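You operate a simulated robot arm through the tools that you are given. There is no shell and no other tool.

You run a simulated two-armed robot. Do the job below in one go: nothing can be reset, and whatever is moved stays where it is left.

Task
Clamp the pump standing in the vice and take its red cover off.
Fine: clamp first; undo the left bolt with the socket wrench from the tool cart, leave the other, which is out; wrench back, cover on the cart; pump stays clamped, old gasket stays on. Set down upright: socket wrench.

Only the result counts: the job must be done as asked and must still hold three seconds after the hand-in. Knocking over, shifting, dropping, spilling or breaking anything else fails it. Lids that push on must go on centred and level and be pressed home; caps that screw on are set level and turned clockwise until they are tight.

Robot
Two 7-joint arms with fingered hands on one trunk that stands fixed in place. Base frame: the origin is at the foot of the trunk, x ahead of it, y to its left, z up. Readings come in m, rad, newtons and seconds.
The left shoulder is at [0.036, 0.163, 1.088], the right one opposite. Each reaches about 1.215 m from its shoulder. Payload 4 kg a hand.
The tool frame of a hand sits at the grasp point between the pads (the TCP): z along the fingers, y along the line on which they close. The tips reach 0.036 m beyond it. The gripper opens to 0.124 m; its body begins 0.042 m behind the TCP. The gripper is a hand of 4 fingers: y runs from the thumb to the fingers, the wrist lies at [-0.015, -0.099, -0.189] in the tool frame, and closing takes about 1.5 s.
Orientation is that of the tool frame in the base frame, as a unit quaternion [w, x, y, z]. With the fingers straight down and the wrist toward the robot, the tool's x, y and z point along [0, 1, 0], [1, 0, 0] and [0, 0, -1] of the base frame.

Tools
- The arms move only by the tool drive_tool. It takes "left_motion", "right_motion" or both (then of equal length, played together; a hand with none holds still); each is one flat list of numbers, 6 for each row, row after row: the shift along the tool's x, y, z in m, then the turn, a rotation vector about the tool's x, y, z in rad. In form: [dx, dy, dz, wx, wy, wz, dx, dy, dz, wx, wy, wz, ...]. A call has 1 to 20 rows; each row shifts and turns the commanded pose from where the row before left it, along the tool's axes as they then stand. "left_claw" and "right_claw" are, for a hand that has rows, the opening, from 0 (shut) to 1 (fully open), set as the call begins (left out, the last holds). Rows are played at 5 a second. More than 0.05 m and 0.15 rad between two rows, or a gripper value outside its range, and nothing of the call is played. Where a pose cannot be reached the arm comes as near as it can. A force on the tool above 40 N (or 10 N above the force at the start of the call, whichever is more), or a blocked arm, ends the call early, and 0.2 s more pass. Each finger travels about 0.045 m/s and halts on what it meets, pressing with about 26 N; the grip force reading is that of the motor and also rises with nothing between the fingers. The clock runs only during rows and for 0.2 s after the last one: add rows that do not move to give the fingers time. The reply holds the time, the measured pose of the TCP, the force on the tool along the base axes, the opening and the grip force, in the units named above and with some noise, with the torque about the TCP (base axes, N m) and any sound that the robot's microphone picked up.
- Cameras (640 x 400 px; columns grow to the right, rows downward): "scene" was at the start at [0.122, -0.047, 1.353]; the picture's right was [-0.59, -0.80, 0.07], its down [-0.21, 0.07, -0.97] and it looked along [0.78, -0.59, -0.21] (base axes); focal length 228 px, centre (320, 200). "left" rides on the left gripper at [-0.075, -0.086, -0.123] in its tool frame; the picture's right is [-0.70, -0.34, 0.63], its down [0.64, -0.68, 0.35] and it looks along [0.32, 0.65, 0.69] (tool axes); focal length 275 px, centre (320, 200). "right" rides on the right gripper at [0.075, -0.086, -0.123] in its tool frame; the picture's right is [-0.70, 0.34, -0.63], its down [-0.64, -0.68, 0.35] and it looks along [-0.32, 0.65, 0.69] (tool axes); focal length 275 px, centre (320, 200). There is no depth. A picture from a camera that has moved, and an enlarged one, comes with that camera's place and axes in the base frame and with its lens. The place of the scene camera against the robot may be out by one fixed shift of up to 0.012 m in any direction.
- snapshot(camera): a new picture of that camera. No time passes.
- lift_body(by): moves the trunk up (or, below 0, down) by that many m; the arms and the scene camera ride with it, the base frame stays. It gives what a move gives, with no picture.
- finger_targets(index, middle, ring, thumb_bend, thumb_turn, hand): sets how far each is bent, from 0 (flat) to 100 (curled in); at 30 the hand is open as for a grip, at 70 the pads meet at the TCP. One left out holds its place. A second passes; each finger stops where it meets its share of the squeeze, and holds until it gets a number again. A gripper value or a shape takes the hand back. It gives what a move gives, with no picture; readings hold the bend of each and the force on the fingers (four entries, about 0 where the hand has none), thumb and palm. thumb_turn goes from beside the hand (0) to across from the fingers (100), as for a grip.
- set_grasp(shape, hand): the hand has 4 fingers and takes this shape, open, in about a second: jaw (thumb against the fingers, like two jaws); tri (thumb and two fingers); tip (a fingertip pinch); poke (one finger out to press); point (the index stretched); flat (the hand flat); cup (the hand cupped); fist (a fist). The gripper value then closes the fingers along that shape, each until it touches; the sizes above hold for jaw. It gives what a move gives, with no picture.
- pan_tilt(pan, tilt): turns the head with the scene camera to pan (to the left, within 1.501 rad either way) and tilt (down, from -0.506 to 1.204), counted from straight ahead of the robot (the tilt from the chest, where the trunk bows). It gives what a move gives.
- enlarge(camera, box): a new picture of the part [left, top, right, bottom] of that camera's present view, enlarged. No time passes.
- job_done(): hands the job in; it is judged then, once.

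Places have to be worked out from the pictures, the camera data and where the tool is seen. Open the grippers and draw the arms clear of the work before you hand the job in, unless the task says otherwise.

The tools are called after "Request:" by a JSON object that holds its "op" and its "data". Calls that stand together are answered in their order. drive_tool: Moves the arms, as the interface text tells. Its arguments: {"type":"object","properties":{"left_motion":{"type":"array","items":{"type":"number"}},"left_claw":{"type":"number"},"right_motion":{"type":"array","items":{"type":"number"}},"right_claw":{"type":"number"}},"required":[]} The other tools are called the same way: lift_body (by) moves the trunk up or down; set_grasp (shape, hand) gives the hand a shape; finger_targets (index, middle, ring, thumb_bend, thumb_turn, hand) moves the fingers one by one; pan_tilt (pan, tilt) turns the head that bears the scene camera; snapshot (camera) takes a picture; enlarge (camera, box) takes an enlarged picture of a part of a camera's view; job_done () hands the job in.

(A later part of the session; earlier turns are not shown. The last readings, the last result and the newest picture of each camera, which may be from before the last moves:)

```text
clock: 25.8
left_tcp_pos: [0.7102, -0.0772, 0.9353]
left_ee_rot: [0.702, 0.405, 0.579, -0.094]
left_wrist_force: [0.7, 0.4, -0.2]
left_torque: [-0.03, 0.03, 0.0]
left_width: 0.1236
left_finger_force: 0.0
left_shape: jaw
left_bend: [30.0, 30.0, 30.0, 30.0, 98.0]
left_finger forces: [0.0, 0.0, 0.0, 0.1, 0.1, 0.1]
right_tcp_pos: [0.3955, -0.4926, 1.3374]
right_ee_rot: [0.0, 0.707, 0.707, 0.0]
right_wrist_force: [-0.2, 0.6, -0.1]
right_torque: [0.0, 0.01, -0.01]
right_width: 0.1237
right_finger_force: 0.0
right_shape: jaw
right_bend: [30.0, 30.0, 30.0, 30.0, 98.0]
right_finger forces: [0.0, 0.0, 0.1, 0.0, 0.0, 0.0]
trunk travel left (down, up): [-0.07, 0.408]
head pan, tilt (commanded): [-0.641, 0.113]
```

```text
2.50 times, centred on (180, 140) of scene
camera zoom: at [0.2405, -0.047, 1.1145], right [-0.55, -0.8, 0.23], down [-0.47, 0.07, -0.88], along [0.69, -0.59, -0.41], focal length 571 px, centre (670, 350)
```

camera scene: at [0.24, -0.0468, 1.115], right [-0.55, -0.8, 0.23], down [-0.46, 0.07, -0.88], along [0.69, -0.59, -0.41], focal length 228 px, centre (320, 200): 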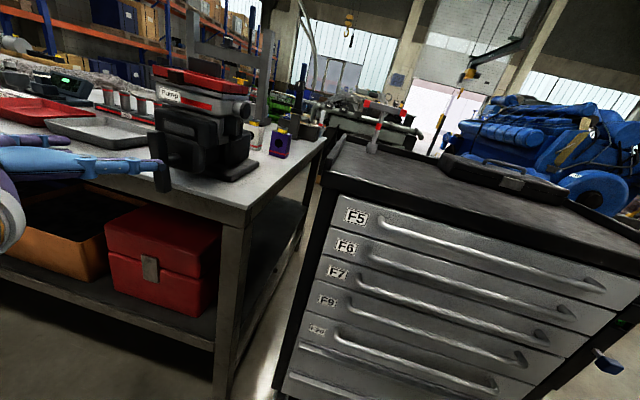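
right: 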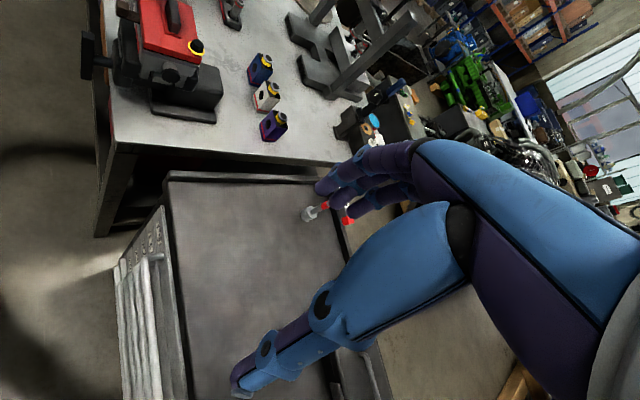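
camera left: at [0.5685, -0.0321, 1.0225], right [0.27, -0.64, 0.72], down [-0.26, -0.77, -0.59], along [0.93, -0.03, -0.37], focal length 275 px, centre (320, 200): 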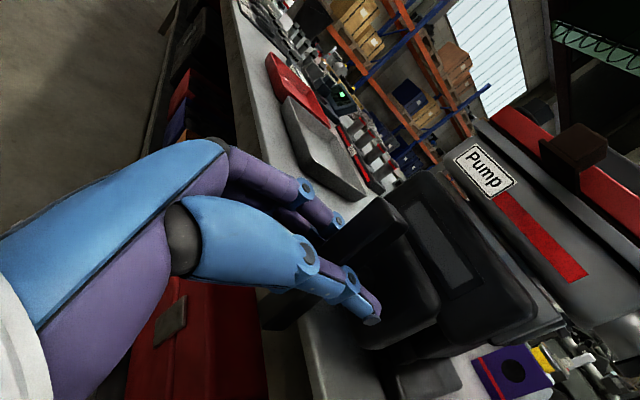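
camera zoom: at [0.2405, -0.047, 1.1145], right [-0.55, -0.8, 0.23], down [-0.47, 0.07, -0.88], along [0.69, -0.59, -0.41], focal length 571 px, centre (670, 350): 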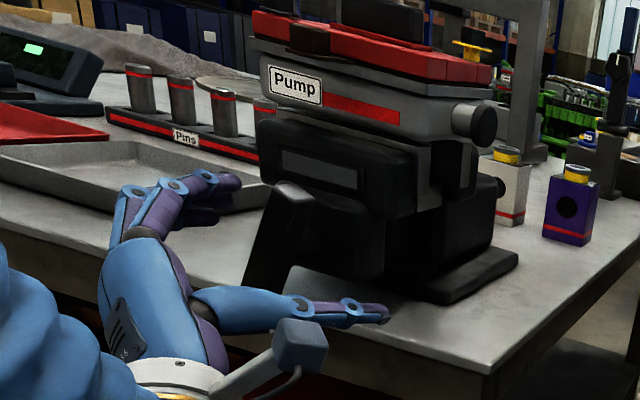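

The bar is freed and has turned about 0.5 rad; the vice has not moved. I back the hand straight out 0.12 m.

Request:
{"op": "drive_tool", "data": {"left_motion": [0, 0, -0.04, 0, 0, 0, 0, 0, -0.04, 0, 0, 0, 0, 0, -0.04, 0, 0, 0]}}

Request:
{"op": "enlarge", "data": {"camera": "scene", "box": [80, 60, 280, 220]}}

```text
clock: 26.6
left_tcp_pos: [0.6117, -0.0272, 0.9215]
left_ee_rot: [0.702, 0.4, 0.582, -0.09]
left_wrist_force: [-0.8, 0.9, 0.2]
left_torque: [0.01, -0.02, 0.0]
left_width: 0.1236
left_finger_force: 0.0
left_shape: jaw
left_bend: [30.0, 30.0, 30.0, 30.0, 98.0]
left_finger forces: [0.0, 0.1, 0.0, 0.0, 0.1, 0.0]
left hand out of reach, approached as far as the arm can: row 1, 2, 3
right_tcp_pos: [0.3958, -0.4922, 1.3371]
right_ee_rot: [-0.001, 0.708, 0.706, -0.001]
right_wrist_force: [0.3, -0.8, -0.1]
right_torque: [0.0, 0.0, -0.03]
right_width: 0.1236
right_finger_force: 0.0
right_shape: jaw
right_bend: [30.0, 30.0, 30.0, 30.0, 98.0]
right_finger forces: [0.0, 0.1, 0.0, 0.0, 0.0, 0.0]
trunk travel left (down, up): [-0.07, 0.408]
head pan, tilt (commanded): [-0.641, 0.113]
```

```text
2.50 times, centred on (180, 140) of scene
camera zoom: at [0.2403, -0.0466, 1.1147], right [-0.55, -0.8, 0.23], down [-0.47, 0.07, -0.88], along [0.69, -0.59, -0.41], focal length 571 px, centre (670, 350)
```

zoom: 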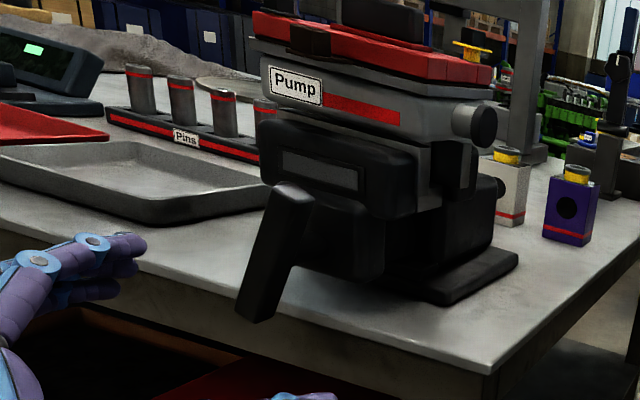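

The bar now leans ~0.36 rad to the right (turned 0.45 so far), jaw strokes need a better arm posture. I test in free air how far the left hand can roll the other way (palm up) at this stand-off.

Request:
{"op": "drive_tool", "data": {"left_motion": [0, 0, -0.01, 0, 0, -0.14, 0, 0, 0, 0, 0, -0.14, 0, 0, 0, 0, 0, -0.14, 0, 0, 0, 0, 0, -0.14, 0, 0, 0, 0, 0, -0.14, 0, 0, 0, 0, 0, -0.14, 0, 0, 0, 0, 0, -0.14, 0, 0, 0, 0, 0, -0.14, 0, 0, 0, 0, 0, -0.14, 0, 0, 0, 0, 0, -0.14, 0, 0, 0, 0, 0, -0.14, 0, 0, 0, 0, 0, -0.14, 0, 0, 0, 0, 0, -0.14, 0, 0, 0, 0, 0, -0.14, 0, 0, 0, 0, 0, 0]}}

Request:
{"op": "snapshot", "data": {"camera": "scene"}}

```text
clock: 29.8
left_tcp_pos: [0.6066, -0.0217, 0.9186]
left_ee_rot: [0.313, -0.256, 0.658, -0.635]
left_wrist_force: [0.0, 0.5, 0.9]
left_torque: [0.01, 0.02, 0.01]
left_width: 0.124
left_finger_force: 0.0
left_shape: jaw
left_bend: [30.0, 30.0, 30.0, 30.0, 98.0]
left_finger forces: [0.0, 0.0, 0.0, 0.0, 0.0, 0.1]
left hand out of reach, approached as far as the arm can: row 3
right_tcp_pos: [0.3952, -0.4928, 1.3382]
right_ee_rot: [0.0, 0.707, 0.707, 0.001]
right_wrist_force: [0.5, 0.0, 0.1]
right_torque: [-0.02, -0.01, 0.0]
right_width: 0.1236
right_finger_force: 0.1
right_shape: jaw
right_bend: [30.0, 30.0, 30.0, 30.0, 98.0]
right_finger forces: [0.0, 0.0, 0.1, 0.0, 0.0, 0.1]
trunk travel left (down, up): [-0.07, 0.408]
head pan, tilt (commanded): [-0.641, 0.113]
```

```text
taken
camera scene: at [0.2403, -0.0468, 1.1148], right [-0.55, -0.8, 0.23], down [-0.47, 0.07, -0.88], along [0.69, -0.59, -0.41], focal length 228 px, centre (320, 200)
```

scene: 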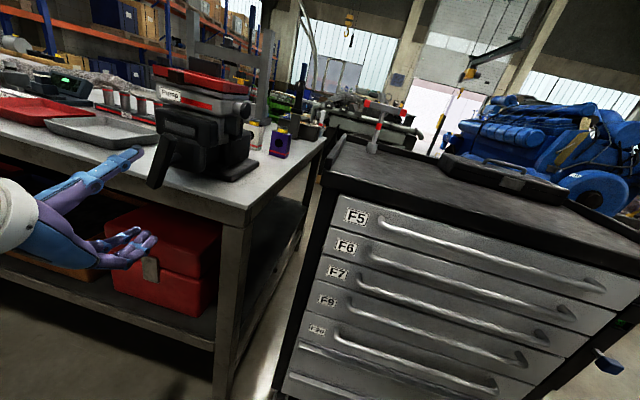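

Palm-up is comfortable. I roll further, to about −2.78 rad, where the hand could grip the bar from the other side for a long clockwise stroke.

Request:
{"op": "drive_tool", "data": {"left_motion": [0, 0, 0, 0, 0, -0.138, 0, 0, 0, 0, 0, -0.138, 0, 0, 0, 0, 0, -0.138, 0, 0, 0, 0, 0, -0.138, 0, 0, 0, 0, 0, -0.138, 0, 0, 0, 0, 0, -0.138, 0, 0, 0, 0, 0, -0.138, 0, 0, 0, 0, 0, -0.138, 0, 0, 0, 0, 0, -0.138, 0, 0, 0, 0, 0, 0]}}

Request:
{"op": "snapshot", "data": {"camera": "scene"}}

```text
clock: 32.0
left_tcp_pos: [0.606, -0.0217, 0.9188]
left_ee_rot: [0.114, 0.591, -0.386, 0.699]
left_wrist_force: [-0.1, 0.3, 0.0]
left_torque: [0.01, 0.02, 0.02]
left_width: 0.1236
left_finger_force: 0.1
left_shape: jaw
left_bend: [30.0, 30.0, 30.0, 30.0, 98.0]
left_finger forces: [0.0, 0.0, 0.0, 0.1, 0.0, 0.0]
right_tcp_pos: [0.3963, -0.4928, 1.3375]
right_ee_rot: [0.0, 0.707, 0.707, 0.0]
right_wrist_force: [-0.7, -0.4, 0.1]
right_torque: [0.0, -0.02, 0.01]
right_width: 0.1237
right_finger_force: 0.1
right_shape: jaw
right_bend: [30.0, 30.0, 30.0, 30.0, 98.0]
right_finger forces: [0.0, 0.1, 0.1, 0.1, 0.0, 0.0]
trunk travel left (down, up): [-0.07, 0.408]
head pan, tilt (commanded): [-0.641, 0.113]
```

```text
taken
camera scene: at [0.2404, -0.0468, 1.1147], right [-0.55, -0.8, 0.23], down [-0.47, 0.07, -0.88], along [0.69, -0.59, -0.41], focal length 228 px, centre (320, 200)
```

scene: 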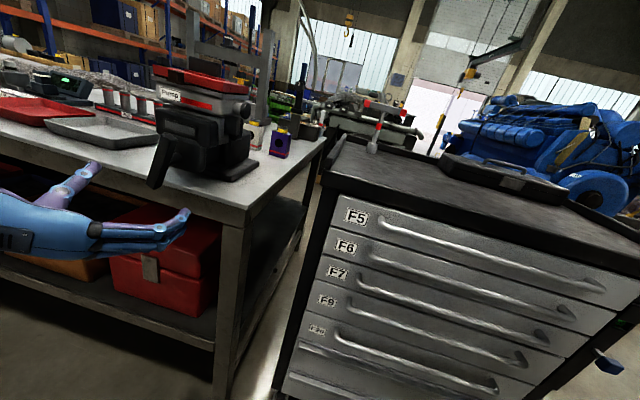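

Roll −2.78 rad is fully reachable, giving a stroke of about 3 rad. I centre the open hand on the spindle line and advance around the bar (stopping 12 mm short of centring so the tips stay ahead of the bench edge).

Request:
{"op": "drive_tool", "data": {"left_motion": [0.0038, -0.0477, 0, 0, 0, 0, 0, 0, 0, 0, 0, -0.05, 0, 0, 0.0342, 0, 0, 0, 0, 0, 0.0342, 0, 0, 0, 0, 0, 0.0342, 0, 0, 0, 0, 0, 0, 0, 0, 0]}}

Request:
{"op": "enlarge", "data": {"camera": "scene", "box": [80, 60, 280, 220]}}

Request:
{"op": "snapshot", "data": {"camera": "left"}}

Request:
{"op": "enlarge", "data": {"camera": "right", "box": [0, 0, 240, 150]}}

```text
clock: 33.4
left_tcp_pos: [0.7134, -0.0618, 0.9439]
left_ee_rot: [0.132, 0.601, -0.373, 0.695]
left_wrist_force: [0.2, -0.3, 0.4]
left_torque: [0.01, 0.04, 0.0]
left_width: 0.1239
left_finger_force: 0.1
left_shape: jaw
left_bend: [30.0, 30.0, 30.0, 30.0, 98.0]
left_finger forces: [0.0, 0.0, 0.0, 0.0, 0.0, 0.0]
right_tcp_pos: [0.395, -0.4926, 1.338]
right_ee_rot: [0.0, 0.707, 0.708, 0.0]
right_wrist_force: [0.1, 0.1, 0.1]
right_torque: [-0.05, 0.0, 0.0]
right_width: 0.1237
right_finger_force: 0.0
right_shape: jaw
right_bend: [30.0, 30.0, 30.0, 30.0, 98.0]
right_finger forces: [0.0, 0.0, 0.1, 0.1, 0.1, 0.0]
trunk travel left (down, up): [-0.07, 0.408]
head pan, tilt (commanded): [-0.641, 0.113]
```

```text
2.50 times, centred on (180, 140) of scene
camera zoom: at [0.2404, -0.0466, 1.1146], right [-0.55, -0.8, 0.23], down [-0.47, 0.07, -0.88], along [0.69, -0.59, -0.41], focal length 571 px, centre (670, 350)
```

zoom: 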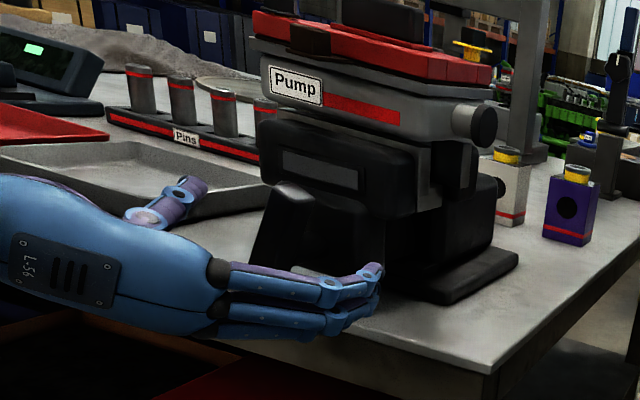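

```text
taken
camera left: at [0.6953, 0.1007, 0.9028], right [0.85, -0.01, -0.53], down [0.53, 0.07, 0.85], along [0.02, -1.0, 0.06], focal length 275 px, centre (320, 200)
```

left: 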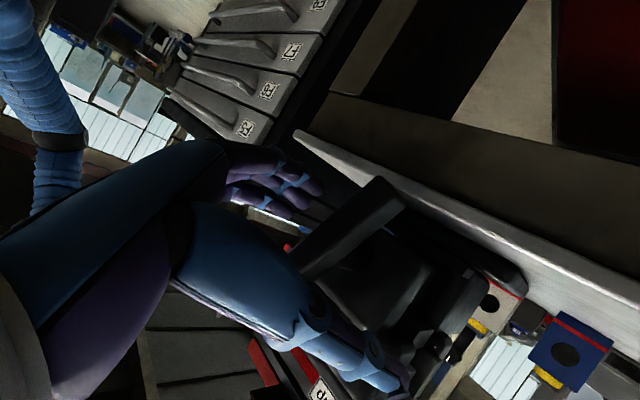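

```text
2.67 times, centred on (120, 75) of right
camera zoom: at [0.3104, -0.4171, 1.4602], right [0.34, -0.7, 0.63], down [-0.68, -0.64, -0.35], along [0.65, -0.32, -0.69], focal length 734 px, centre (853, 533)
```

zoom: 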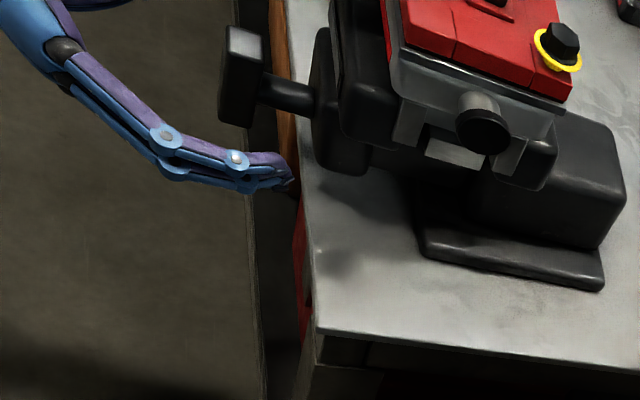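

The bar lies between thumb and fingers again, no contact. I close the hand.

Request:
{"op": "drive_tool", "data": {"left_motion": [0, 0, 0, 0, 0, 0, 0, 0, 0, 0, 0, 0, 0, 0, 0, 0, 0, 0, 0, 0, 0, 0, 0, 0, 0, 0, 0, 0, 0, 0, 0, 0, 0, 0, 0, 0, 0, 0, 0, 0, 0, 0, 0, 0, 0, 0, 0, 0], "left_claw": 0}}

Request:
{"op": "snapshot", "data": {"camera": "left"}}

```text
clock: 35.2
left_tcp_pos: [0.7122, -0.0614, 0.9438]
left_ee_rot: [0.131, 0.6, -0.373, 0.696]
left_wrist_force: [6.2, 0.0, 4.0]
left_torque: [0.19, 0.05, -0.55]
left_width: 0.0269
left_finger_force: 25.9
left_shape: jaw
left_bend: [54.0, 60.0, 57.0, 63.0, 100.0]
left_finger forces: [13.7, 8.0, 3.1, 0.0, 30.4, 0.0]
right_tcp_pos: [0.3958, -0.4925, 1.3376]
right_ee_rot: [-0.001, 0.707, 0.707, -0.001]
right_wrist_force: [1.1, 0.5, 0.3]
right_torque: [0.04, 0.04, -0.01]
right_width: 0.1235
right_finger_force: 0.2
right_shape: jaw
right_bend: [30.0, 30.0, 30.0, 30.0, 98.0]
right_finger forces: [0.0, 0.0, 0.0, 0.0, 0.1, 0.0]
trunk travel left (down, up): [-0.07, 0.408]
head pan, tilt (commanded): [-0.641, 0.113]
```

```text
taken
camera left: at [0.6955, 0.101, 0.9028], right [0.85, -0.01, -0.53], down [0.53, 0.07, 0.85], along [0.02, -1.0, 0.06], focal length 275 px, centre (320, 200)
```

left: 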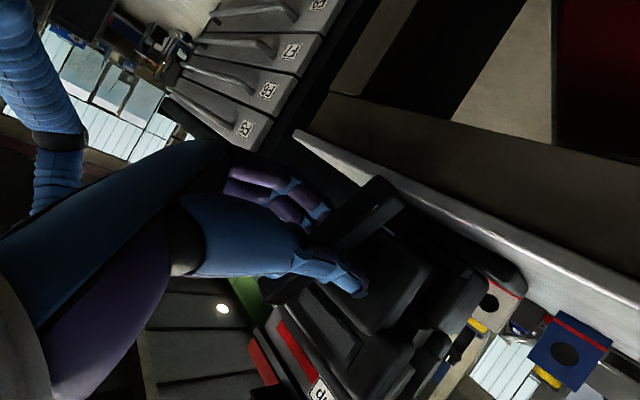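

Gripped nearly centred. I turn clockwise 0.4 rad and check forces.

Request:
{"op": "drive_tool", "data": {"left_motion": [0.0002, 0, 0.0003, 0, 0, 0.1, 0.0002, 0, 0.0003, 0, 0, 0.1, 0.0002, 0, 0.0003, 0, 0, 0.1, 0.0002, 0, 0.0003, 0, 0, 0.1, 0, 0, 0, 0, 0, 0]}}

```text
clock: 36.4
left_tcp_pos: [0.7107, -0.0642, 0.9451]
left_ee_rot: [-0.01, 0.514, -0.484, 0.708]
left_wrist_force: [11.2, -8.2, 21.8]
left_torque: [-0.39, -0.1, -0.69]
left_width: 0.0268
left_finger_force: 26.0
left_shape: jaw
left_bend: [55.0, 61.0, 64.0, 63.0, 99.0]
left_finger forces: [10.3, 18.4, 2.2, 0.1, 34.5, 0.1]
right_tcp_pos: [0.3952, -0.4939, 1.3376]
right_ee_rot: [-0.001, 0.708, 0.707, 0.0]
right_wrist_force: [0.1, -0.5, 0.7]
right_torque: [0.0, 0.02, -0.01]
right_width: 0.1237
right_finger_force: 0.1
right_shape: jaw
right_bend: [30.0, 30.0, 30.0, 30.0, 98.0]
right_finger forces: [0.1, 0.0, 0.0, 0.0, 0.0, 0.1]
trunk travel left (down, up): [-0.07, 0.408]
head pan, tilt (commanded): [-0.641, 0.113]
```

The reading shows ~22 N upward and ~14 N forward on the hand, so I ease the hand 3 mm up and 2 mm forward, then look.

Request:
{"op": "drive_tool", "data": {"left_motion": [0.003, 0, 0.002, 0, 0, 0, 0, 0, 0, 0, 0, 0]}}

Request:
{"op": "enlarge", "data": {"camera": "right", "box": [0, 0, 240, 150]}}

Request:
{"op": "snapshot", "data": {"camera": "left"}}

```text
clock: 37.0
left_tcp_pos: [0.71, -0.064, 0.9455]
left_ee_rot: [-0.01, 0.515, -0.484, 0.707]
left_wrist_force: [6.5, 4.1, 8.9]
left_torque: [0.01, 0.13, -0.64]
left_width: 0.027
left_finger_force: 26.1
left_shape: jaw
left_bend: [55.0, 61.0, 64.0, 63.0, 98.0]
left_finger forces: [12.6, 13.6, 1.8, 0.1, 34.5, 0.0]
right_tcp_pos: [0.3967, -0.4921, 1.3377]
right_ee_rot: [0.0, 0.707, 0.707, 0.0]
right_wrist_force: [0.2, 0.2, -0.4]
right_torque: [0.0, 0.01, 0.01]
right_width: 0.1239
right_finger_force: 0.0
right_shape: jaw
right_bend: [30.0, 30.0, 30.0, 30.0, 98.0]
right_finger forces: [0.1, 0.1, 0.0, 0.1, 0.1, 0.1]
trunk travel left (down, up): [-0.07, 0.408]
head pan, tilt (commanded): [-0.641, 0.113]
```

```text
2.67 times, centred on (120, 75) of right
camera zoom: at [0.311, -0.4166, 1.46], right [0.34, -0.7, 0.63], down [-0.68, -0.65, -0.35], along [0.65, -0.32, -0.69], focal length 734 px, centre (853, 533)
```

zoom: 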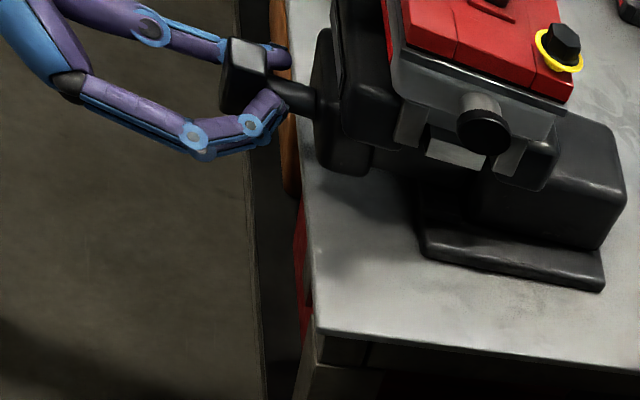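

```text
taken
camera left: at [0.6978, 0.1031, 0.9497], right [0.96, 0.11, -0.27], down [0.28, -0.2, 0.94], along [0.05, -0.97, -0.22], focal length 275 px, centre (320, 200)
```

left: 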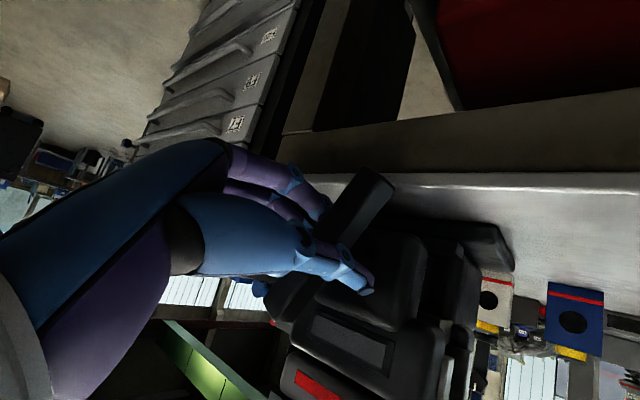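

Forces dropped below 12 N and the bar follows the hand. I continue turning clockwise with the corrected pivot.

Request:
{"op": "drive_tool", "data": {"left_motion": [0.0009, -0.0005, 0.0003, 0, 0, 0.1, 0.0009, -0.0005, 0.0003, 0, 0, 0.1, 0.0009, -0.0005, 0.0003, 0, 0, 0.1, 0.0009, -0.0005, 0.0003, 0, 0, 0.1, 0, 0, 0, 0, 0, 0]}}

```text
clock: 38.2
left_tcp_pos: [0.7113, -0.0668, 0.9473]
left_ee_rot: [-0.15, 0.407, -0.578, 0.691]
left_wrist_force: [-0.2, -1.2, -1.4]
left_torque: [0.22, 0.42, -0.69]
left_width: 0.0254
left_finger_force: 26.7
left_shape: jaw
left_bend: [54.0, 60.0, 64.0, 64.0, 98.0]
left_finger forces: [16.1, 15.7, 2.3, 0.0, 30.0, 0.0]
right_tcp_pos: [0.3957, -0.4933, 1.3374]
right_ee_rot: [0.0, 0.707, 0.707, 0.0]
right_wrist_force: [-0.2, 0.4, -0.3]
right_torque: [0.01, 0.03, -0.01]
right_width: 0.1239
right_finger_force: 0.0
right_shape: jaw
right_bend: [30.0, 30.0, 30.0, 30.0, 98.0]
right_finger forces: [0.0, 0.0, 0.0, 0.0, 0.0, 0.0]
trunk travel left (down, up): [-0.07, 0.408]
head pan, tilt (commanded): [-0.641, 0.113]
```

Almost no side force now — the pivot is right. I turn another 0.8 rad the same way.

Request:
{"op": "drive_tool", "data": {"left_motion": [0.0009, -0.0004, 0.0002, 0, 0, 0.1, 0.0009, -0.0004, 0.0002, 0, 0, 0.1, 0.0009, -0.0004, 0.0002, 0, 0, 0.1, 0.0009, -0.0004, 0.0002, 0, 0, 0.1, 0.0009, -0.0004, 0.0002, 0, 0, 0.1, 0.0009, -0.0004, 0.0002, 0, 0, 0.1, 0.0009, -0.0004, 0.0002, 0, 0, 0.1, 0.0009, -0.0004, 0.0002, 0, 0, 0.1, 0, 0, 0, 0, 0, 0]}}

Request:
{"op": "enlarge", "data": {"camera": "right", "box": [0, 0, 240, 150]}}

Request:
{"op": "enlarge", "data": {"camera": "scene", "box": [80, 60, 280, 220]}}

```text
clock: 40.2
left_tcp_pos: [0.7074, -0.0756, 0.9495]
left_ee_rot: [0.406, -0.15, 0.692, -0.578]
left_wrist_force: [-11.4, -23.6, -28.0]
left_torque: [0.51, 1.42, -0.96]
left_width: 0.0227
left_finger_force: 25.7
left_shape: jaw
left_bend: [52.0, 59.0, 63.0, 77.0, 99.0]
left_finger forces: [17.5, 32.7, 5.0, 0.0, 19.7, 0.0]
right_tcp_pos: [0.3971, -0.4953, 1.3353]
right_ee_rot: [-0.001, 0.707, 0.707, -0.001]
right_wrist_force: [0.0, -0.7, -1.0]
right_torque: [0.01, 0.0, 0.03]
right_width: 0.1237
right_finger_force: 0.0
right_shape: jaw
right_bend: [30.0, 30.0, 30.0, 30.0, 98.0]
right_finger forces: [0.1, 0.0, 0.0, 0.1, 0.0, 0.0]
trunk travel left (down, up): [-0.07, 0.408]
head pan, tilt (commanded): [-0.641, 0.113]
```

```text
2.67 times, centred on (120, 75) of right
camera zoom: at [0.312, -0.4197, 1.4587], right [0.34, -0.7, 0.63], down [-0.68, -0.64, -0.35], along [0.65, -0.32, -0.69], focal length 734 px, centre (853, 533)
```

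zoom: 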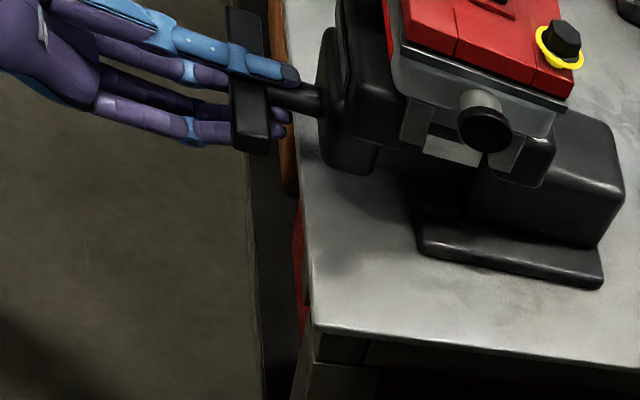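

```text
2.50 times, centred on (180, 140) of scene
camera zoom: at [0.2416, -0.0486, 1.1139], right [-0.55, -0.8, 0.23], down [-0.47, 0.07, -0.88], along [0.69, -0.59, -0.41], focal length 571 px, centre (670, 350)
```

zoom: 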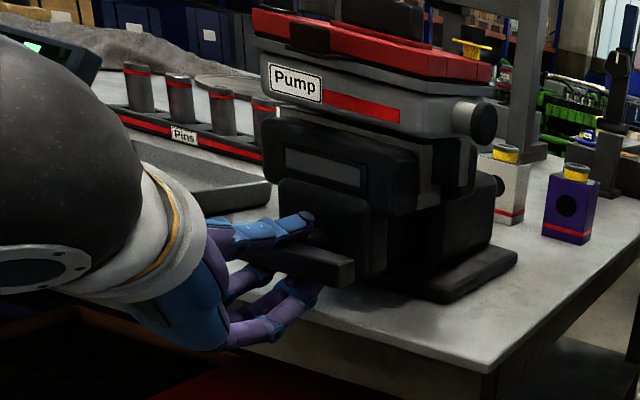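

The forces rose sharply and the hand has turned further than the bar, which looks about horizontal now — the vice seems to be tight. I look closer.

Request:
{"op": "enlarge", "data": {"camera": "scene", "box": [140, 90, 240, 190]}}

Request:
{"op": "enlarge", "data": {"camera": "right", "box": [60, 0, 180, 75]}}

Request:
{"op": "snapshot", "data": {"camera": "left"}}

```text
4.00 times, centred on (190, 140) of scene
camera zoom: at [0.2416, -0.0486, 1.1139], right [-0.55, -0.8, 0.23], down [-0.47, 0.07, -0.88], along [0.69, -0.59, -0.41], focal length 914 px, centre (840, 440)
```

zoom: 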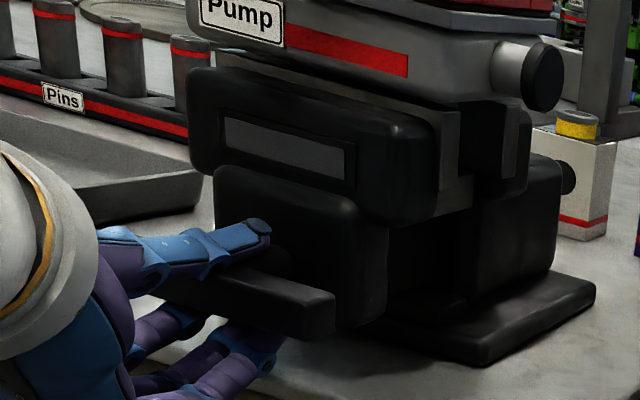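

```text
5.33 times, centred on (120, 38) of right
camera zoom: at [0.312, -0.4197, 1.4587], right [0.34, -0.7, 0.63], down [-0.68, -0.64, -0.35], along [0.65, -0.32, -0.69], focal length 1468 px, centre (1387, 1067)
```

zoom: 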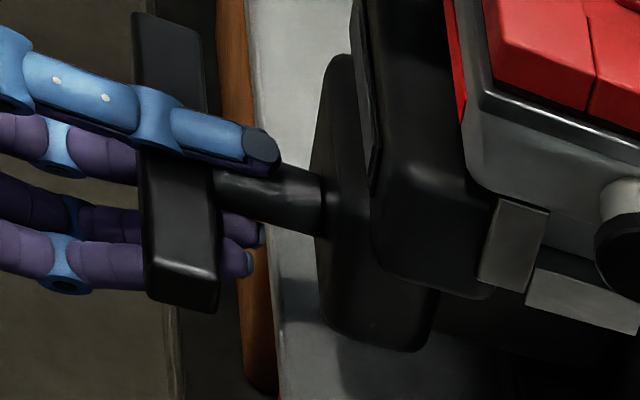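

```text
taken
camera left: at [0.6426, 0.0347, 1.0575], right [0.81, -0.05, 0.58], down [-0.33, -0.87, 0.38], along [0.48, -0.5, -0.72], focal length 275 px, centre (320, 200)
```

left: 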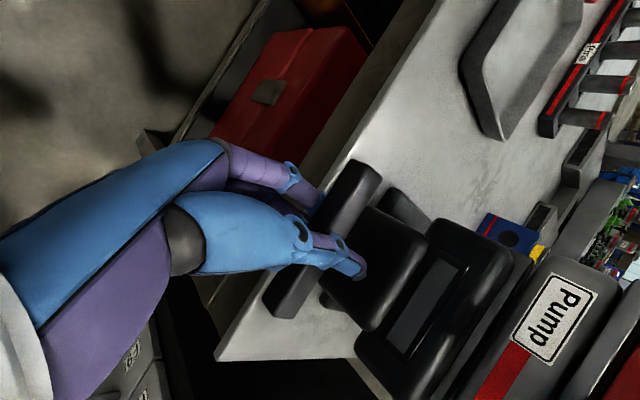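

The bar is about horizontal and the hand has slipped ~0.4 rad around it. To check whether the vice is really tight I open the fingers half, roll back level with the bar, and regrip.

Request:
{"op": "drive_tool", "data": {"left_motion": [0, 0, 0, 0, 0, 0, 0, 0, 0, 0, 0, 0, 0, 0, 0, 0, 0, 0, 0, 0, 0, 0, 0, 0, 0, 0, 0, 0, 0, 0], "left_claw": 0.5}}

Request:
{"op": "enlarge", "data": {"camera": "scene", "box": [140, 90, 240, 190]}}

```text
clock: 41.4
left_tcp_pos: [0.7092, -0.0736, 0.9531]
left_ee_rot: [0.407, -0.151, 0.69, -0.579]
left_wrist_force: [-0.8, 0.7, -0.9]
left_torque: [0.01, -0.04, -0.04]
left_width: 0.0616
left_finger_force: 0.1
left_shape: jaw
left_bend: [42.0, 46.0, 44.0, 56.0, 100.0]
left_finger forces: [0.0, 0.0, 0.0, 0.0, 0.0, 0.0]
right_tcp_pos: [0.3959, -0.4923, 1.3375]
right_ee_rot: [0.0, 0.707, 0.707, 0.0]
right_wrist_force: [0.6, -0.2, -0.4]
right_torque: [0.01, 0.04, 0.0]
right_width: 0.1234
right_finger_force: 0.1
right_shape: jaw
right_bend: [30.0, 30.0, 30.0, 30.0, 98.0]
right_finger forces: [0.0, 0.0, 0.0, 0.1, 0.0, 0.1]
trunk travel left (down, up): [-0.07, 0.408]
head pan, tilt (commanded): [-0.641, 0.113]
```

```text
4.00 times, centred on (190, 140) of scene
camera zoom: at [0.2406, -0.0469, 1.1146], right [-0.55, -0.8, 0.23], down [-0.47, 0.07, -0.88], along [0.69, -0.59, -0.41], focal length 914 px, centre (840, 440)
```

zoom: 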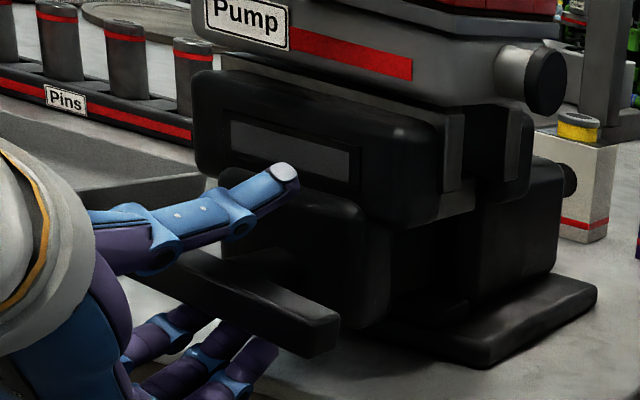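

Released, the bar stays at about 0.13 rad past horizontal, so it has turned ~1.8 rad in all. I centre the hand on the spindle again, align its roll with the bar, and close.

Request:
{"op": "drive_tool", "data": {"left_motion": [0.0035, 0.0083, 0, 0, 0, 0, 0, 0, 0, 0, 0, -0.135, 0, 0, 0, 0, 0, -0.135, 0, 0, 0, 0, 0, 0]}}

Request:
{"op": "drive_tool", "data": {"left_motion": [0, 0, 0, 0, 0, 0, 0, 0, 0, 0, 0, 0, 0, 0, 0, 0, 0, 0, 0, 0, 0, 0, 0, 0, 0, 0, 0, 0, 0, 0, 0, 0, 0, 0, 0, 0], "left_claw": 0}}

Request:
{"op": "enlarge", "data": {"camera": "scene", "box": [140, 90, 240, 190]}}

```text
clock: 42.4
left_tcp_pos: [0.7075, -0.0727, 0.9435]
left_ee_rot: [0.325, -0.243, 0.663, -0.629]
left_wrist_force: [0.0, 0.4, -0.2]
left_torque: [-0.02, -0.01, 0.0]
left_width: 0.0618
left_finger_force: 0.0
left_shape: jaw
left_bend: [42.0, 46.0, 44.0, 56.0, 100.0]
left_finger forces: [0.1, 0.0, 0.0, 0.0, 0.0, 0.1]
right_tcp_pos: [0.3957, -0.493, 1.3384]
right_ee_rot: [0.0, 0.707, 0.707, 0.001]
right_wrist_force: [0.1, 0.3, -0.7]
right_torque: [0.03, 0.01, 0.0]
right_width: 0.1239
right_finger_force: 0.0
right_shape: jaw
right_bend: [30.0, 30.0, 30.0, 30.0, 98.0]
right_finger forces: [0.0, 0.0, 0.1, 0.0, 0.0, 0.1]
trunk travel left (down, up): [-0.07, 0.408]
head pan, tilt (commanded): [-0.641, 0.113]
```

```text
clock: 43.8
left_tcp_pos: [0.7075, -0.0715, 0.9425]
left_ee_rot: [0.325, -0.243, 0.663, -0.629]
left_wrist_force: [6.3, -4.9, 9.6]
left_torque: [0.28, 0.13, 0.12]
left_width: 0.0253
left_finger_force: 25.8
left_shape: jaw
left_bend: [55.0, 62.0, 56.0, 63.0, 100.0]
left_finger forces: [14.5, 8.4, 3.2, 0.0, 31.9, 0.2]
right_tcp_pos: [0.3956, -0.4936, 1.3369]
right_ee_rot: [0.001, 0.707, 0.708, 0.0]
right_wrist_force: [-0.3, 0.0, 0.4]
right_torque: [0.02, -0.02, 0.01]
right_width: 0.1237
right_finger_force: 0.1
right_shape: jaw
right_bend: [30.0, 30.0, 30.0, 30.0, 98.0]
right_finger forces: [0.0, 0.0, 0.0, 0.0, 0.1, 0.1]
trunk travel left (down, up): [-0.07, 0.408]
head pan, tilt (commanded): [-0.641, 0.113]
```

```text
4.00 times, centred on (190, 140) of scene
camera zoom: at [0.2405, -0.0472, 1.1147], right [-0.55, -0.8, 0.23], down [-0.47, 0.07, -0.88], along [0.69, -0.59, -0.41], focal length 914 px, centre (840, 440)
```

zoom: 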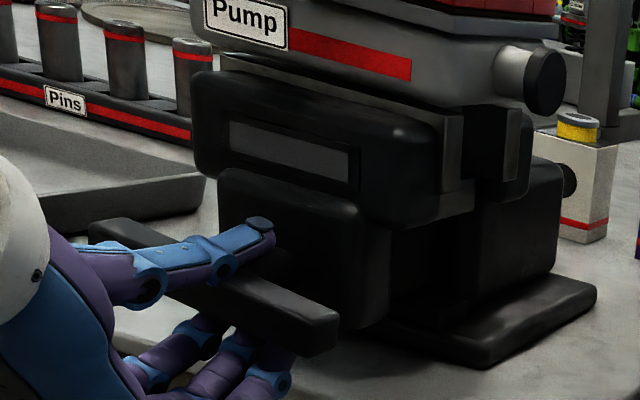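

Regripped and centred. I turn clockwise 0.3 rad and read the resisting torque.

Request:
{"op": "drive_tool", "data": {"left_motion": [0, 0, 0, 0, 0, 0.1, 0, 0, 0, 0, 0, 0.1, 0, 0, 0, 0, 0, 0.1, 0, 0, 0, 0, 0, 0]}}

Request:
{"op": "enlarge", "data": {"camera": "scene", "box": [140, 90, 240, 190]}}

```text
clock: 44.8
left_tcp_pos: [0.7067, -0.0746, 0.9436]
left_ee_rot: [0.415, -0.139, 0.693, -0.573]
left_wrist_force: [-3.9, -18.2, 2.7]
left_torque: [0.16, 0.48, -0.25]
left_width: 0.0248
left_finger_force: 26.3
left_shape: jaw
left_bend: [55.0, 63.0, 62.0, 63.0, 99.0]
left_finger forces: [15.9, 11.9, 3.6, 0.1, 31.6, 0.0]
right_tcp_pos: [0.3948, -0.4932, 1.3379]
right_ee_rot: [-0.001, 0.707, 0.707, 0.0]
right_wrist_force: [0.5, 0.3, -0.3]
right_torque: [0.02, -0.03, -0.01]
right_width: 0.1234
right_finger_force: 0.0
right_shape: jaw
right_bend: [30.0, 30.0, 30.0, 30.0, 98.0]
right_finger forces: [0.0, 0.0, 0.0, 0.0, 0.0, 0.1]
trunk travel left (down, up): [-0.07, 0.408]
head pan, tilt (commanded): [-0.641, 0.113]
```

```text
4.00 times, centred on (190, 140) of scene
camera zoom: at [0.2402, -0.0482, 1.1144], right [-0.55, -0.8, 0.23], down [-0.47, 0.07, -0.88], along [0.69, -0.59, -0.41], focal length 914 px, centre (840, 440)
```

zoom: 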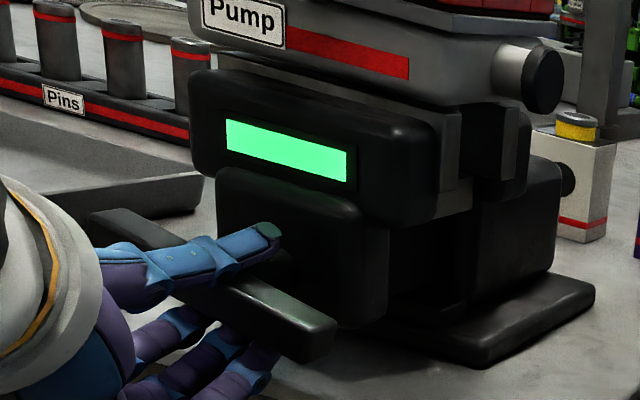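

The panel on the vice lit green: clamped. I add a small extra 0.15 rad, then open the hand half and check that it stays green.

Request:
{"op": "drive_tool", "data": {"left_motion": [0, 0, 0, 0, 0, 0.08, 0, 0, 0, 0, 0, 0.08, 0, 0, 0, 0, 0, 0]}}

Request:
{"op": "drive_tool", "data": {"left_motion": [0, 0, 0, 0, 0, 0, 0, 0, 0, 0, 0, 0, 0, 0, 0, 0, 0, 0, 0, 0, 0, 0, 0, 0, 0, 0, 0, 0, 0, 0], "left_claw": 0.5}}

Request:
{"op": "enlarge", "data": {"camera": "scene", "box": [140, 90, 240, 190]}}

```text
clock: 45.6
left_tcp_pos: [0.7072, -0.0743, 0.9434]
left_ee_rot: [0.46, -0.084, 0.703, -0.537]
left_wrist_force: [-12.0, -20.6, -7.1]
left_torque: [0.29, 0.87, -0.56]
left_width: 0.0242
left_finger_force: 26.3
left_shape: jaw
left_bend: [55.0, 63.0, 65.0, 64.0, 99.0]
left_finger forces: [15.4, 23.8, 3.8, 0.0, 31.2, 0.0]
right_tcp_pos: [0.3952, -0.4951, 1.3362]
right_ee_rot: [-0.001, 0.707, 0.707, 0.001]
right_wrist_force: [-0.3, 0.6, 0.0]
right_torque: [0.0, -0.01, 0.01]
right_width: 0.1235
right_finger_force: 0.0
right_shape: jaw
right_bend: [30.0, 30.0, 30.0, 30.0, 98.0]
right_finger forces: [0.0, 0.1, 0.1, 0.0, 0.0, 0.0]
trunk travel left (down, up): [-0.07, 0.408]
head pan, tilt (commanded): [-0.641, 0.113]
```

```text
clock: 46.8
left_tcp_pos: [0.7072, -0.0726, 0.9438]
left_ee_rot: [0.46, -0.086, 0.701, -0.538]
left_wrist_force: [0.0, 1.6, 0.1]
left_torque: [-0.02, 0.01, 0.0]
left_width: 0.0616
left_finger_force: 0.1
left_shape: jaw
left_bend: [42.0, 46.0, 44.0, 56.0, 100.0]
left_finger forces: [0.0, 0.0, 0.0, 0.1, 0.0, 0.1]
right_tcp_pos: [0.3964, -0.4935, 1.3375]
right_ee_rot: [0.0, 0.707, 0.707, 0.001]
right_wrist_force: [-0.1, 0.1, -0.6]
right_torque: [0.0, 0.04, 0.0]
right_width: 0.1238
right_finger_force: 0.1
right_shape: jaw
right_bend: [30.0, 30.0, 30.0, 30.0, 98.0]
right_finger forces: [0.1, 0.0, 0.0, 0.0, 0.0, 0.0]
trunk travel left (down, up): [-0.07, 0.408]
head pan, tilt (commanded): [-0.641, 0.113]
```

```text
4.00 times, centred on (190, 140) of scene
camera zoom: at [0.2406, -0.0467, 1.1146], right [-0.55, -0.8, 0.23], down [-0.47, 0.07, -0.88], along [0.69, -0.59, -0.41], focal length 914 px, centre (840, 440)
```

zoom: 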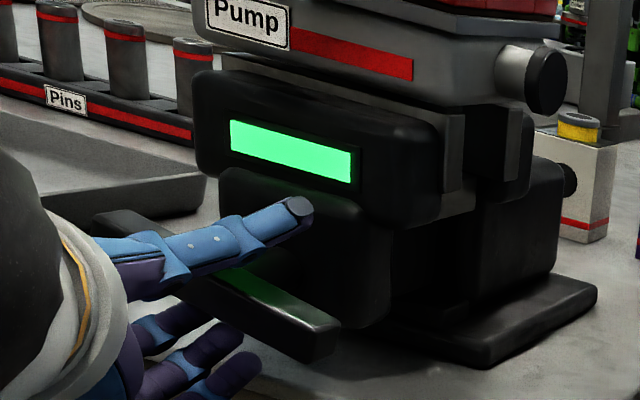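

The vice stays green with the hand released. I back the left hand straight out from the bar.

Request:
{"op": "drive_tool", "data": {"left_motion": [0, 0, -0.03, 0, 0, 0, 0, 0, -0.03, 0, 0, 0, 0, 0, -0.03, 0, 0, 0, 0, 0, -0.03, 0, 0, 0]}}

Request:
{"op": "snapshot", "data": {"camera": "scene"}}

```text
clock: 47.8
left_tcp_pos: [0.6153, 0.0087, 0.9436]
left_ee_rot: [0.459, -0.086, 0.701, -0.539]
left_wrist_force: [0.4, 0.0, -0.9]
left_torque: [-0.02, -0.01, 0.04]
left_width: 0.0617
left_finger_force: 0.1
left_shape: jaw
left_bend: [42.0, 46.0, 44.0, 56.0, 100.0]
left_finger forces: [0.1, 0.1, 0.0, 0.1, 0.1, 0.0]
right_tcp_pos: [0.3953, -0.492, 1.337]
right_ee_rot: [0.0, 0.708, 0.706, 0.0]
right_wrist_force: [-0.7, 0.2, 0.2]
right_torque: [-0.02, -0.01, 0.02]
right_width: 0.1237
right_finger_force: 0.2
right_shape: jaw
right_bend: [30.0, 30.0, 30.0, 30.0, 98.0]
right_finger forces: [0.0, 0.0, 0.0, 0.0, 0.0, 0.0]
trunk travel left (down, up): [-0.07, 0.408]
head pan, tilt (commanded): [-0.641, 0.113]
```

```text
taken
camera scene: at [0.2405, -0.0467, 1.1146], right [-0.55, -0.8, 0.23], down [-0.47, 0.07, -0.88], along [0.69, -0.59, -0.41], focal length 228 px, centre (320, 200)
```

scene: 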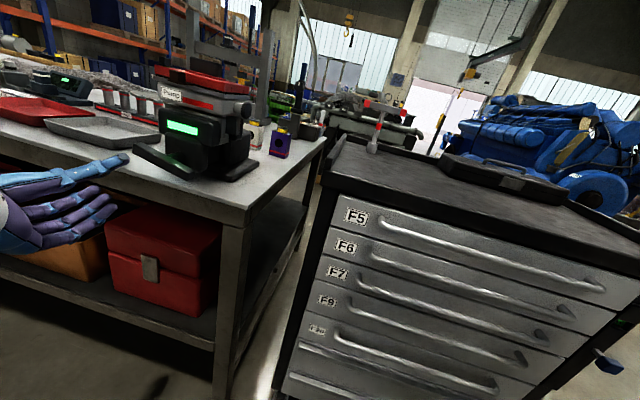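

Clamping is done. I raise the trunk 0.28 m for the overhead wrench work.

Request:
{"op": "lift_body", "data": {"by": 0.28}}

Request:
{"op": "snapshot", "data": {"camera": "right"}}

Request:
{"op": "snapshot", "data": {"camera": "scene"}}

```text
clock: 50.6
left_tcp_pos: [0.619, 0.007, 1.2227]
left_ee_rot: [0.459, -0.085, 0.702, -0.538]
left_wrist_force: [1.3, -0.3, -0.5]
left_torque: [0.01, 0.02, -0.01]
left_width: 0.0618
left_finger_force: 0.1
left_shape: jaw
left_bend: [42.0, 46.0, 44.0, 56.0, 100.0]
left_finger forces: [0.0, 0.0, 0.1, 0.1, 0.1, 0.1]
right_tcp_pos: [0.3962, -0.4919, 1.6179]
right_ee_rot: [0.0, 0.707, 0.707, -0.001]
right_wrist_force: [0.0, -0.2, -1.1]
right_torque: [-0.03, 0.0, 0.0]
right_width: 0.1235
right_finger_force: 0.0
right_shape: jaw
right_bend: [30.0, 30.0, 30.0, 30.0, 98.0]
right_finger forces: [0.1, 0.0, 0.0, 0.0, 0.0, 0.0]
trunk travel left (down, up): [-0.35, 0.128]
head pan, tilt (commanded): [-0.641, 0.113]
```

```text
taken
camera right: at [0.3111, -0.4174, 1.7399], right [0.34, -0.7, 0.63], down [-0.68, -0.64, -0.35], along [0.65, -0.32, -0.69], focal length 275 px, centre (320, 200)
```

right: 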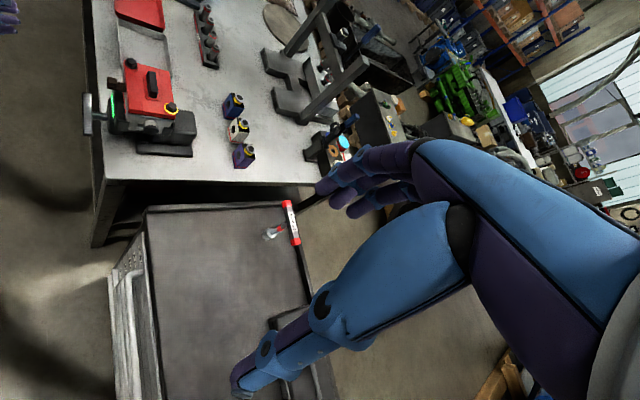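

```text
taken
camera scene: at [0.0823, -0.0469, 1.4635], right [-0.6, -0.8, 0.02], down [-0.13, 0.07, -0.99], along [0.79, -0.59, -0.15], focal length 228 px, centre (320, 200)
```

scene: 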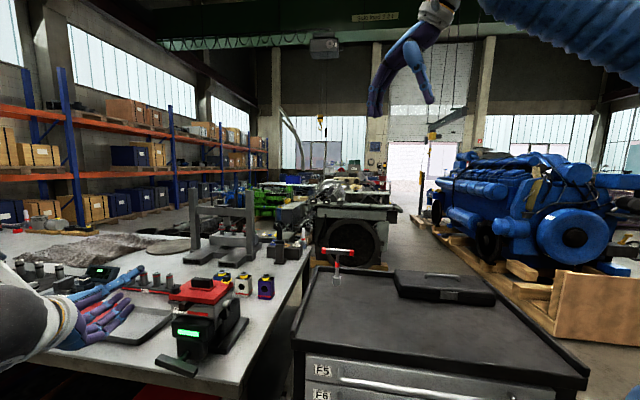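

I enlarge the cart and wrench from both cameras to work out the wrench's place, bar direction and the cart's free area.

Request:
{"op": "enlarge", "data": {"camera": "right", "box": [230, 180, 330, 260]}}

Request:
{"op": "enlarge", "data": {"camera": "scene", "box": [290, 230, 390, 310]}}

Request:
{"op": "enlarge", "data": {"camera": "right", "box": [80, 30, 280, 190]}}

```text
5.00 times, centred on (280, 220) of right
camera zoom: at [0.3111, -0.4174, 1.7399], right [0.34, -0.7, 0.63], down [-0.68, -0.64, -0.35], along [0.65, -0.32, -0.69], focal length 1376 px, centre (520, 100)
```

zoom: 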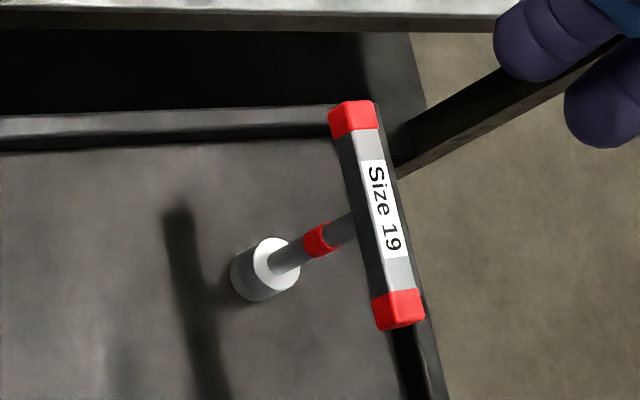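

```text
5.00 times, centred on (340, 270) of scene
camera zoom: at [0.0823, -0.0469, 1.4635], right [-0.6, -0.8, 0.02], down [-0.13, 0.07, -0.99], along [0.79, -0.59, -0.15], focal length 1142 px, centre (220, -150)
```

zoom: 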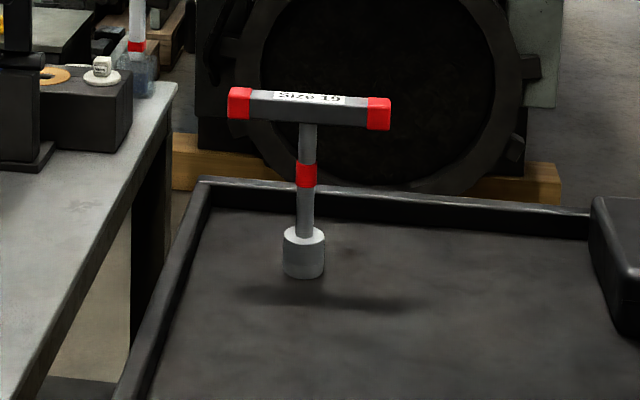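

```text
2.50 times, centred on (180, 110) of right
camera zoom: at [0.3111, -0.4174, 1.7399], right [0.34, -0.7, 0.63], down [-0.68, -0.64, -0.35], along [0.65, -0.32, -0.69], focal length 688 px, centre (670, 425)
```

zoom: 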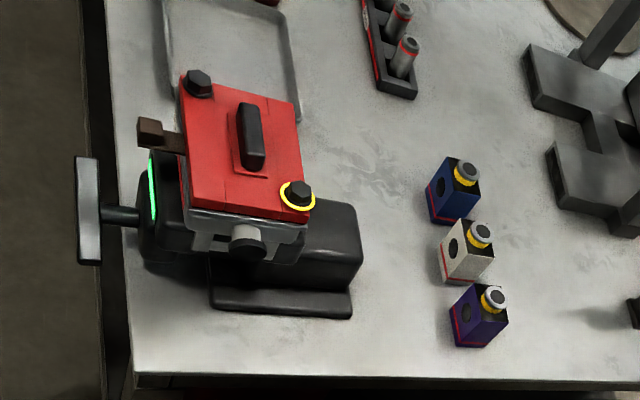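

The wrench (size 19) stands at about [0.767,-0.658]: socket top z≈0.99, T-bar centre z≈1.10, bar ~0.12 long lying along [0.7,0.7]. I bring the right hand high above it and yaw it −45° so it will close across the bar.

Request:
{"op": "drive_tool", "data": {"right_motion": [-0.0168, 0.0372, 0.0268, 0, 0, 0, -0.0168, 0.0372, 0.0268, 0, 0, 0, -0.0168, 0.0372, 0.0268, 0, 0, 0, -0.0168, 0.0372, 0.0268, 0, 0, 0, -0.0168, 0.0372, 0.0268, 0, 0, 0, -0.0168, 0.0372, 0.0268, 0, 0, 0, -0.0168, 0.0372, 0.0268, 0, 0, 0, -0.0168, 0.0372, 0.0268, 0, 0, 0, -0.0168, 0.0372, 0.0268, 0, 0, 0, -0.0168, 0.0372, 0.0268, 0, 0, 0, 0, 0, 0, 0, 0, 0.131, 0, 0, 0, 0, 0, 0.131, 0, 0, 0, 0, 0, 0.131, 0, 0, 0, 0, 0, 0.131, 0, 0, 0, 0, 0, 0.131, 0, 0, 0, 0, 0, 0.131, 0, 0, 0, 0, 0, 0]}}

Request:
{"op": "snapshot", "data": {"camera": "right"}}

Request:
{"op": "snapshot", "data": {"camera": "scene"}}

```text
clock: 54.2
left_tcp_pos: [0.6202, 0.0081, 1.2233]
left_ee_rot: [0.461, -0.086, 0.701, -0.537]
left_wrist_force: [0.5, -0.9, -0.2]
left_torque: [-0.01, 0.01, -0.01]
left_width: 0.0618
left_finger_force: 0.0
left_shape: jaw
left_bend: [42.0, 46.0, 44.0, 56.0, 100.0]
left_finger forces: [0.0, 0.0, 0.1, 0.0, 0.0, 0.0]
right_tcp_pos: [0.7687, -0.663, 1.3479]
right_ee_rot: [0.0, 0.925, 0.38, -0.001]
right_wrist_force: [0.1, -0.7, -0.1]
right_torque: [0.0, 0.01, 0.01]
right_width: 0.1238
right_finger_force: 0.0
right_shape: jaw
right_bend: [30.0, 30.0, 30.0, 30.0, 98.0]
right_finger forces: [0.1, 0.1, 0.0, 0.1, 0.0, 0.1]
trunk travel left (down, up): [-0.35, 0.128]
head pan, tilt (commanded): [-0.641, 0.113]
```

```text
taken
camera right: at [0.7605, -0.5477, 1.4708], right [-0.26, -0.73, 0.63], down [-0.94, 0.03, -0.35], along [0.23, -0.68, -0.69], focal length 275 px, centre (320, 200)
```

right: 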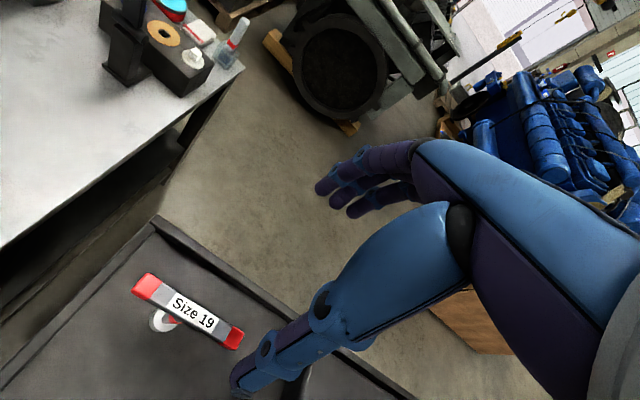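

```text
taken
camera scene: at [0.082, -0.0474, 1.4636], right [-0.6, -0.8, 0.02], down [-0.13, 0.07, -0.99], along [0.79, -0.59, -0.15], focal length 228 px, centre (320, 200)
```

scene: 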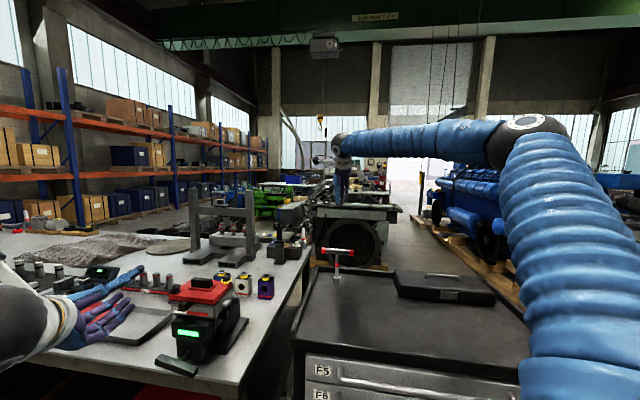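

I enlarge the right camera's view of the wrench to pin its position from close range.

Request:
{"op": "enlarge", "data": {"camera": "right", "box": [110, 240, 270, 360]}}

Request:
{"op": "enlarge", "data": {"camera": "scene", "box": [290, 130, 390, 300]}}

```text
3.33 times, centred on (190, 300) of right
camera zoom: at [0.7605, -0.5477, 1.4708], right [-0.26, -0.73, 0.63], down [-0.94, 0.03, -0.35], along [0.23, -0.68, -0.69], focal length 918 px, centre (753, -133)
```

zoom: 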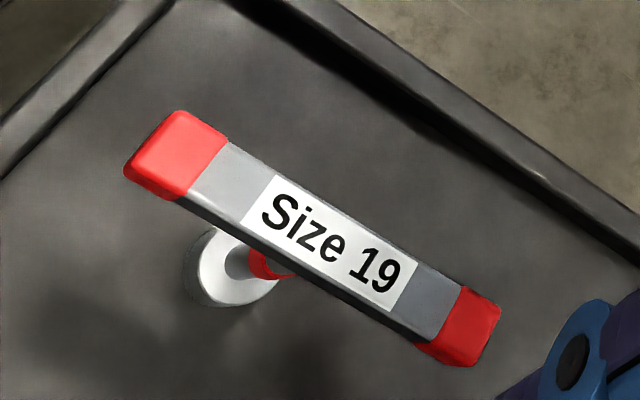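

```text
2.35 times, centred on (340, 215) of scene
camera zoom: at [0.082, -0.0474, 1.4636], right [-0.6, -0.8, 0.02], down [-0.13, 0.07, -0.99], along [0.79, -0.59, -0.15], focal length 538 px, centre (273, 165)
```

zoom: 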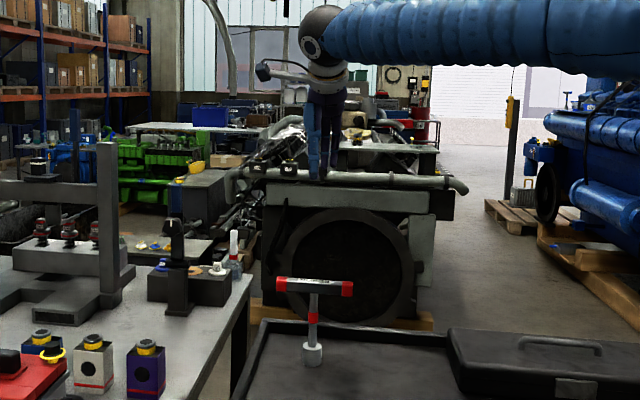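

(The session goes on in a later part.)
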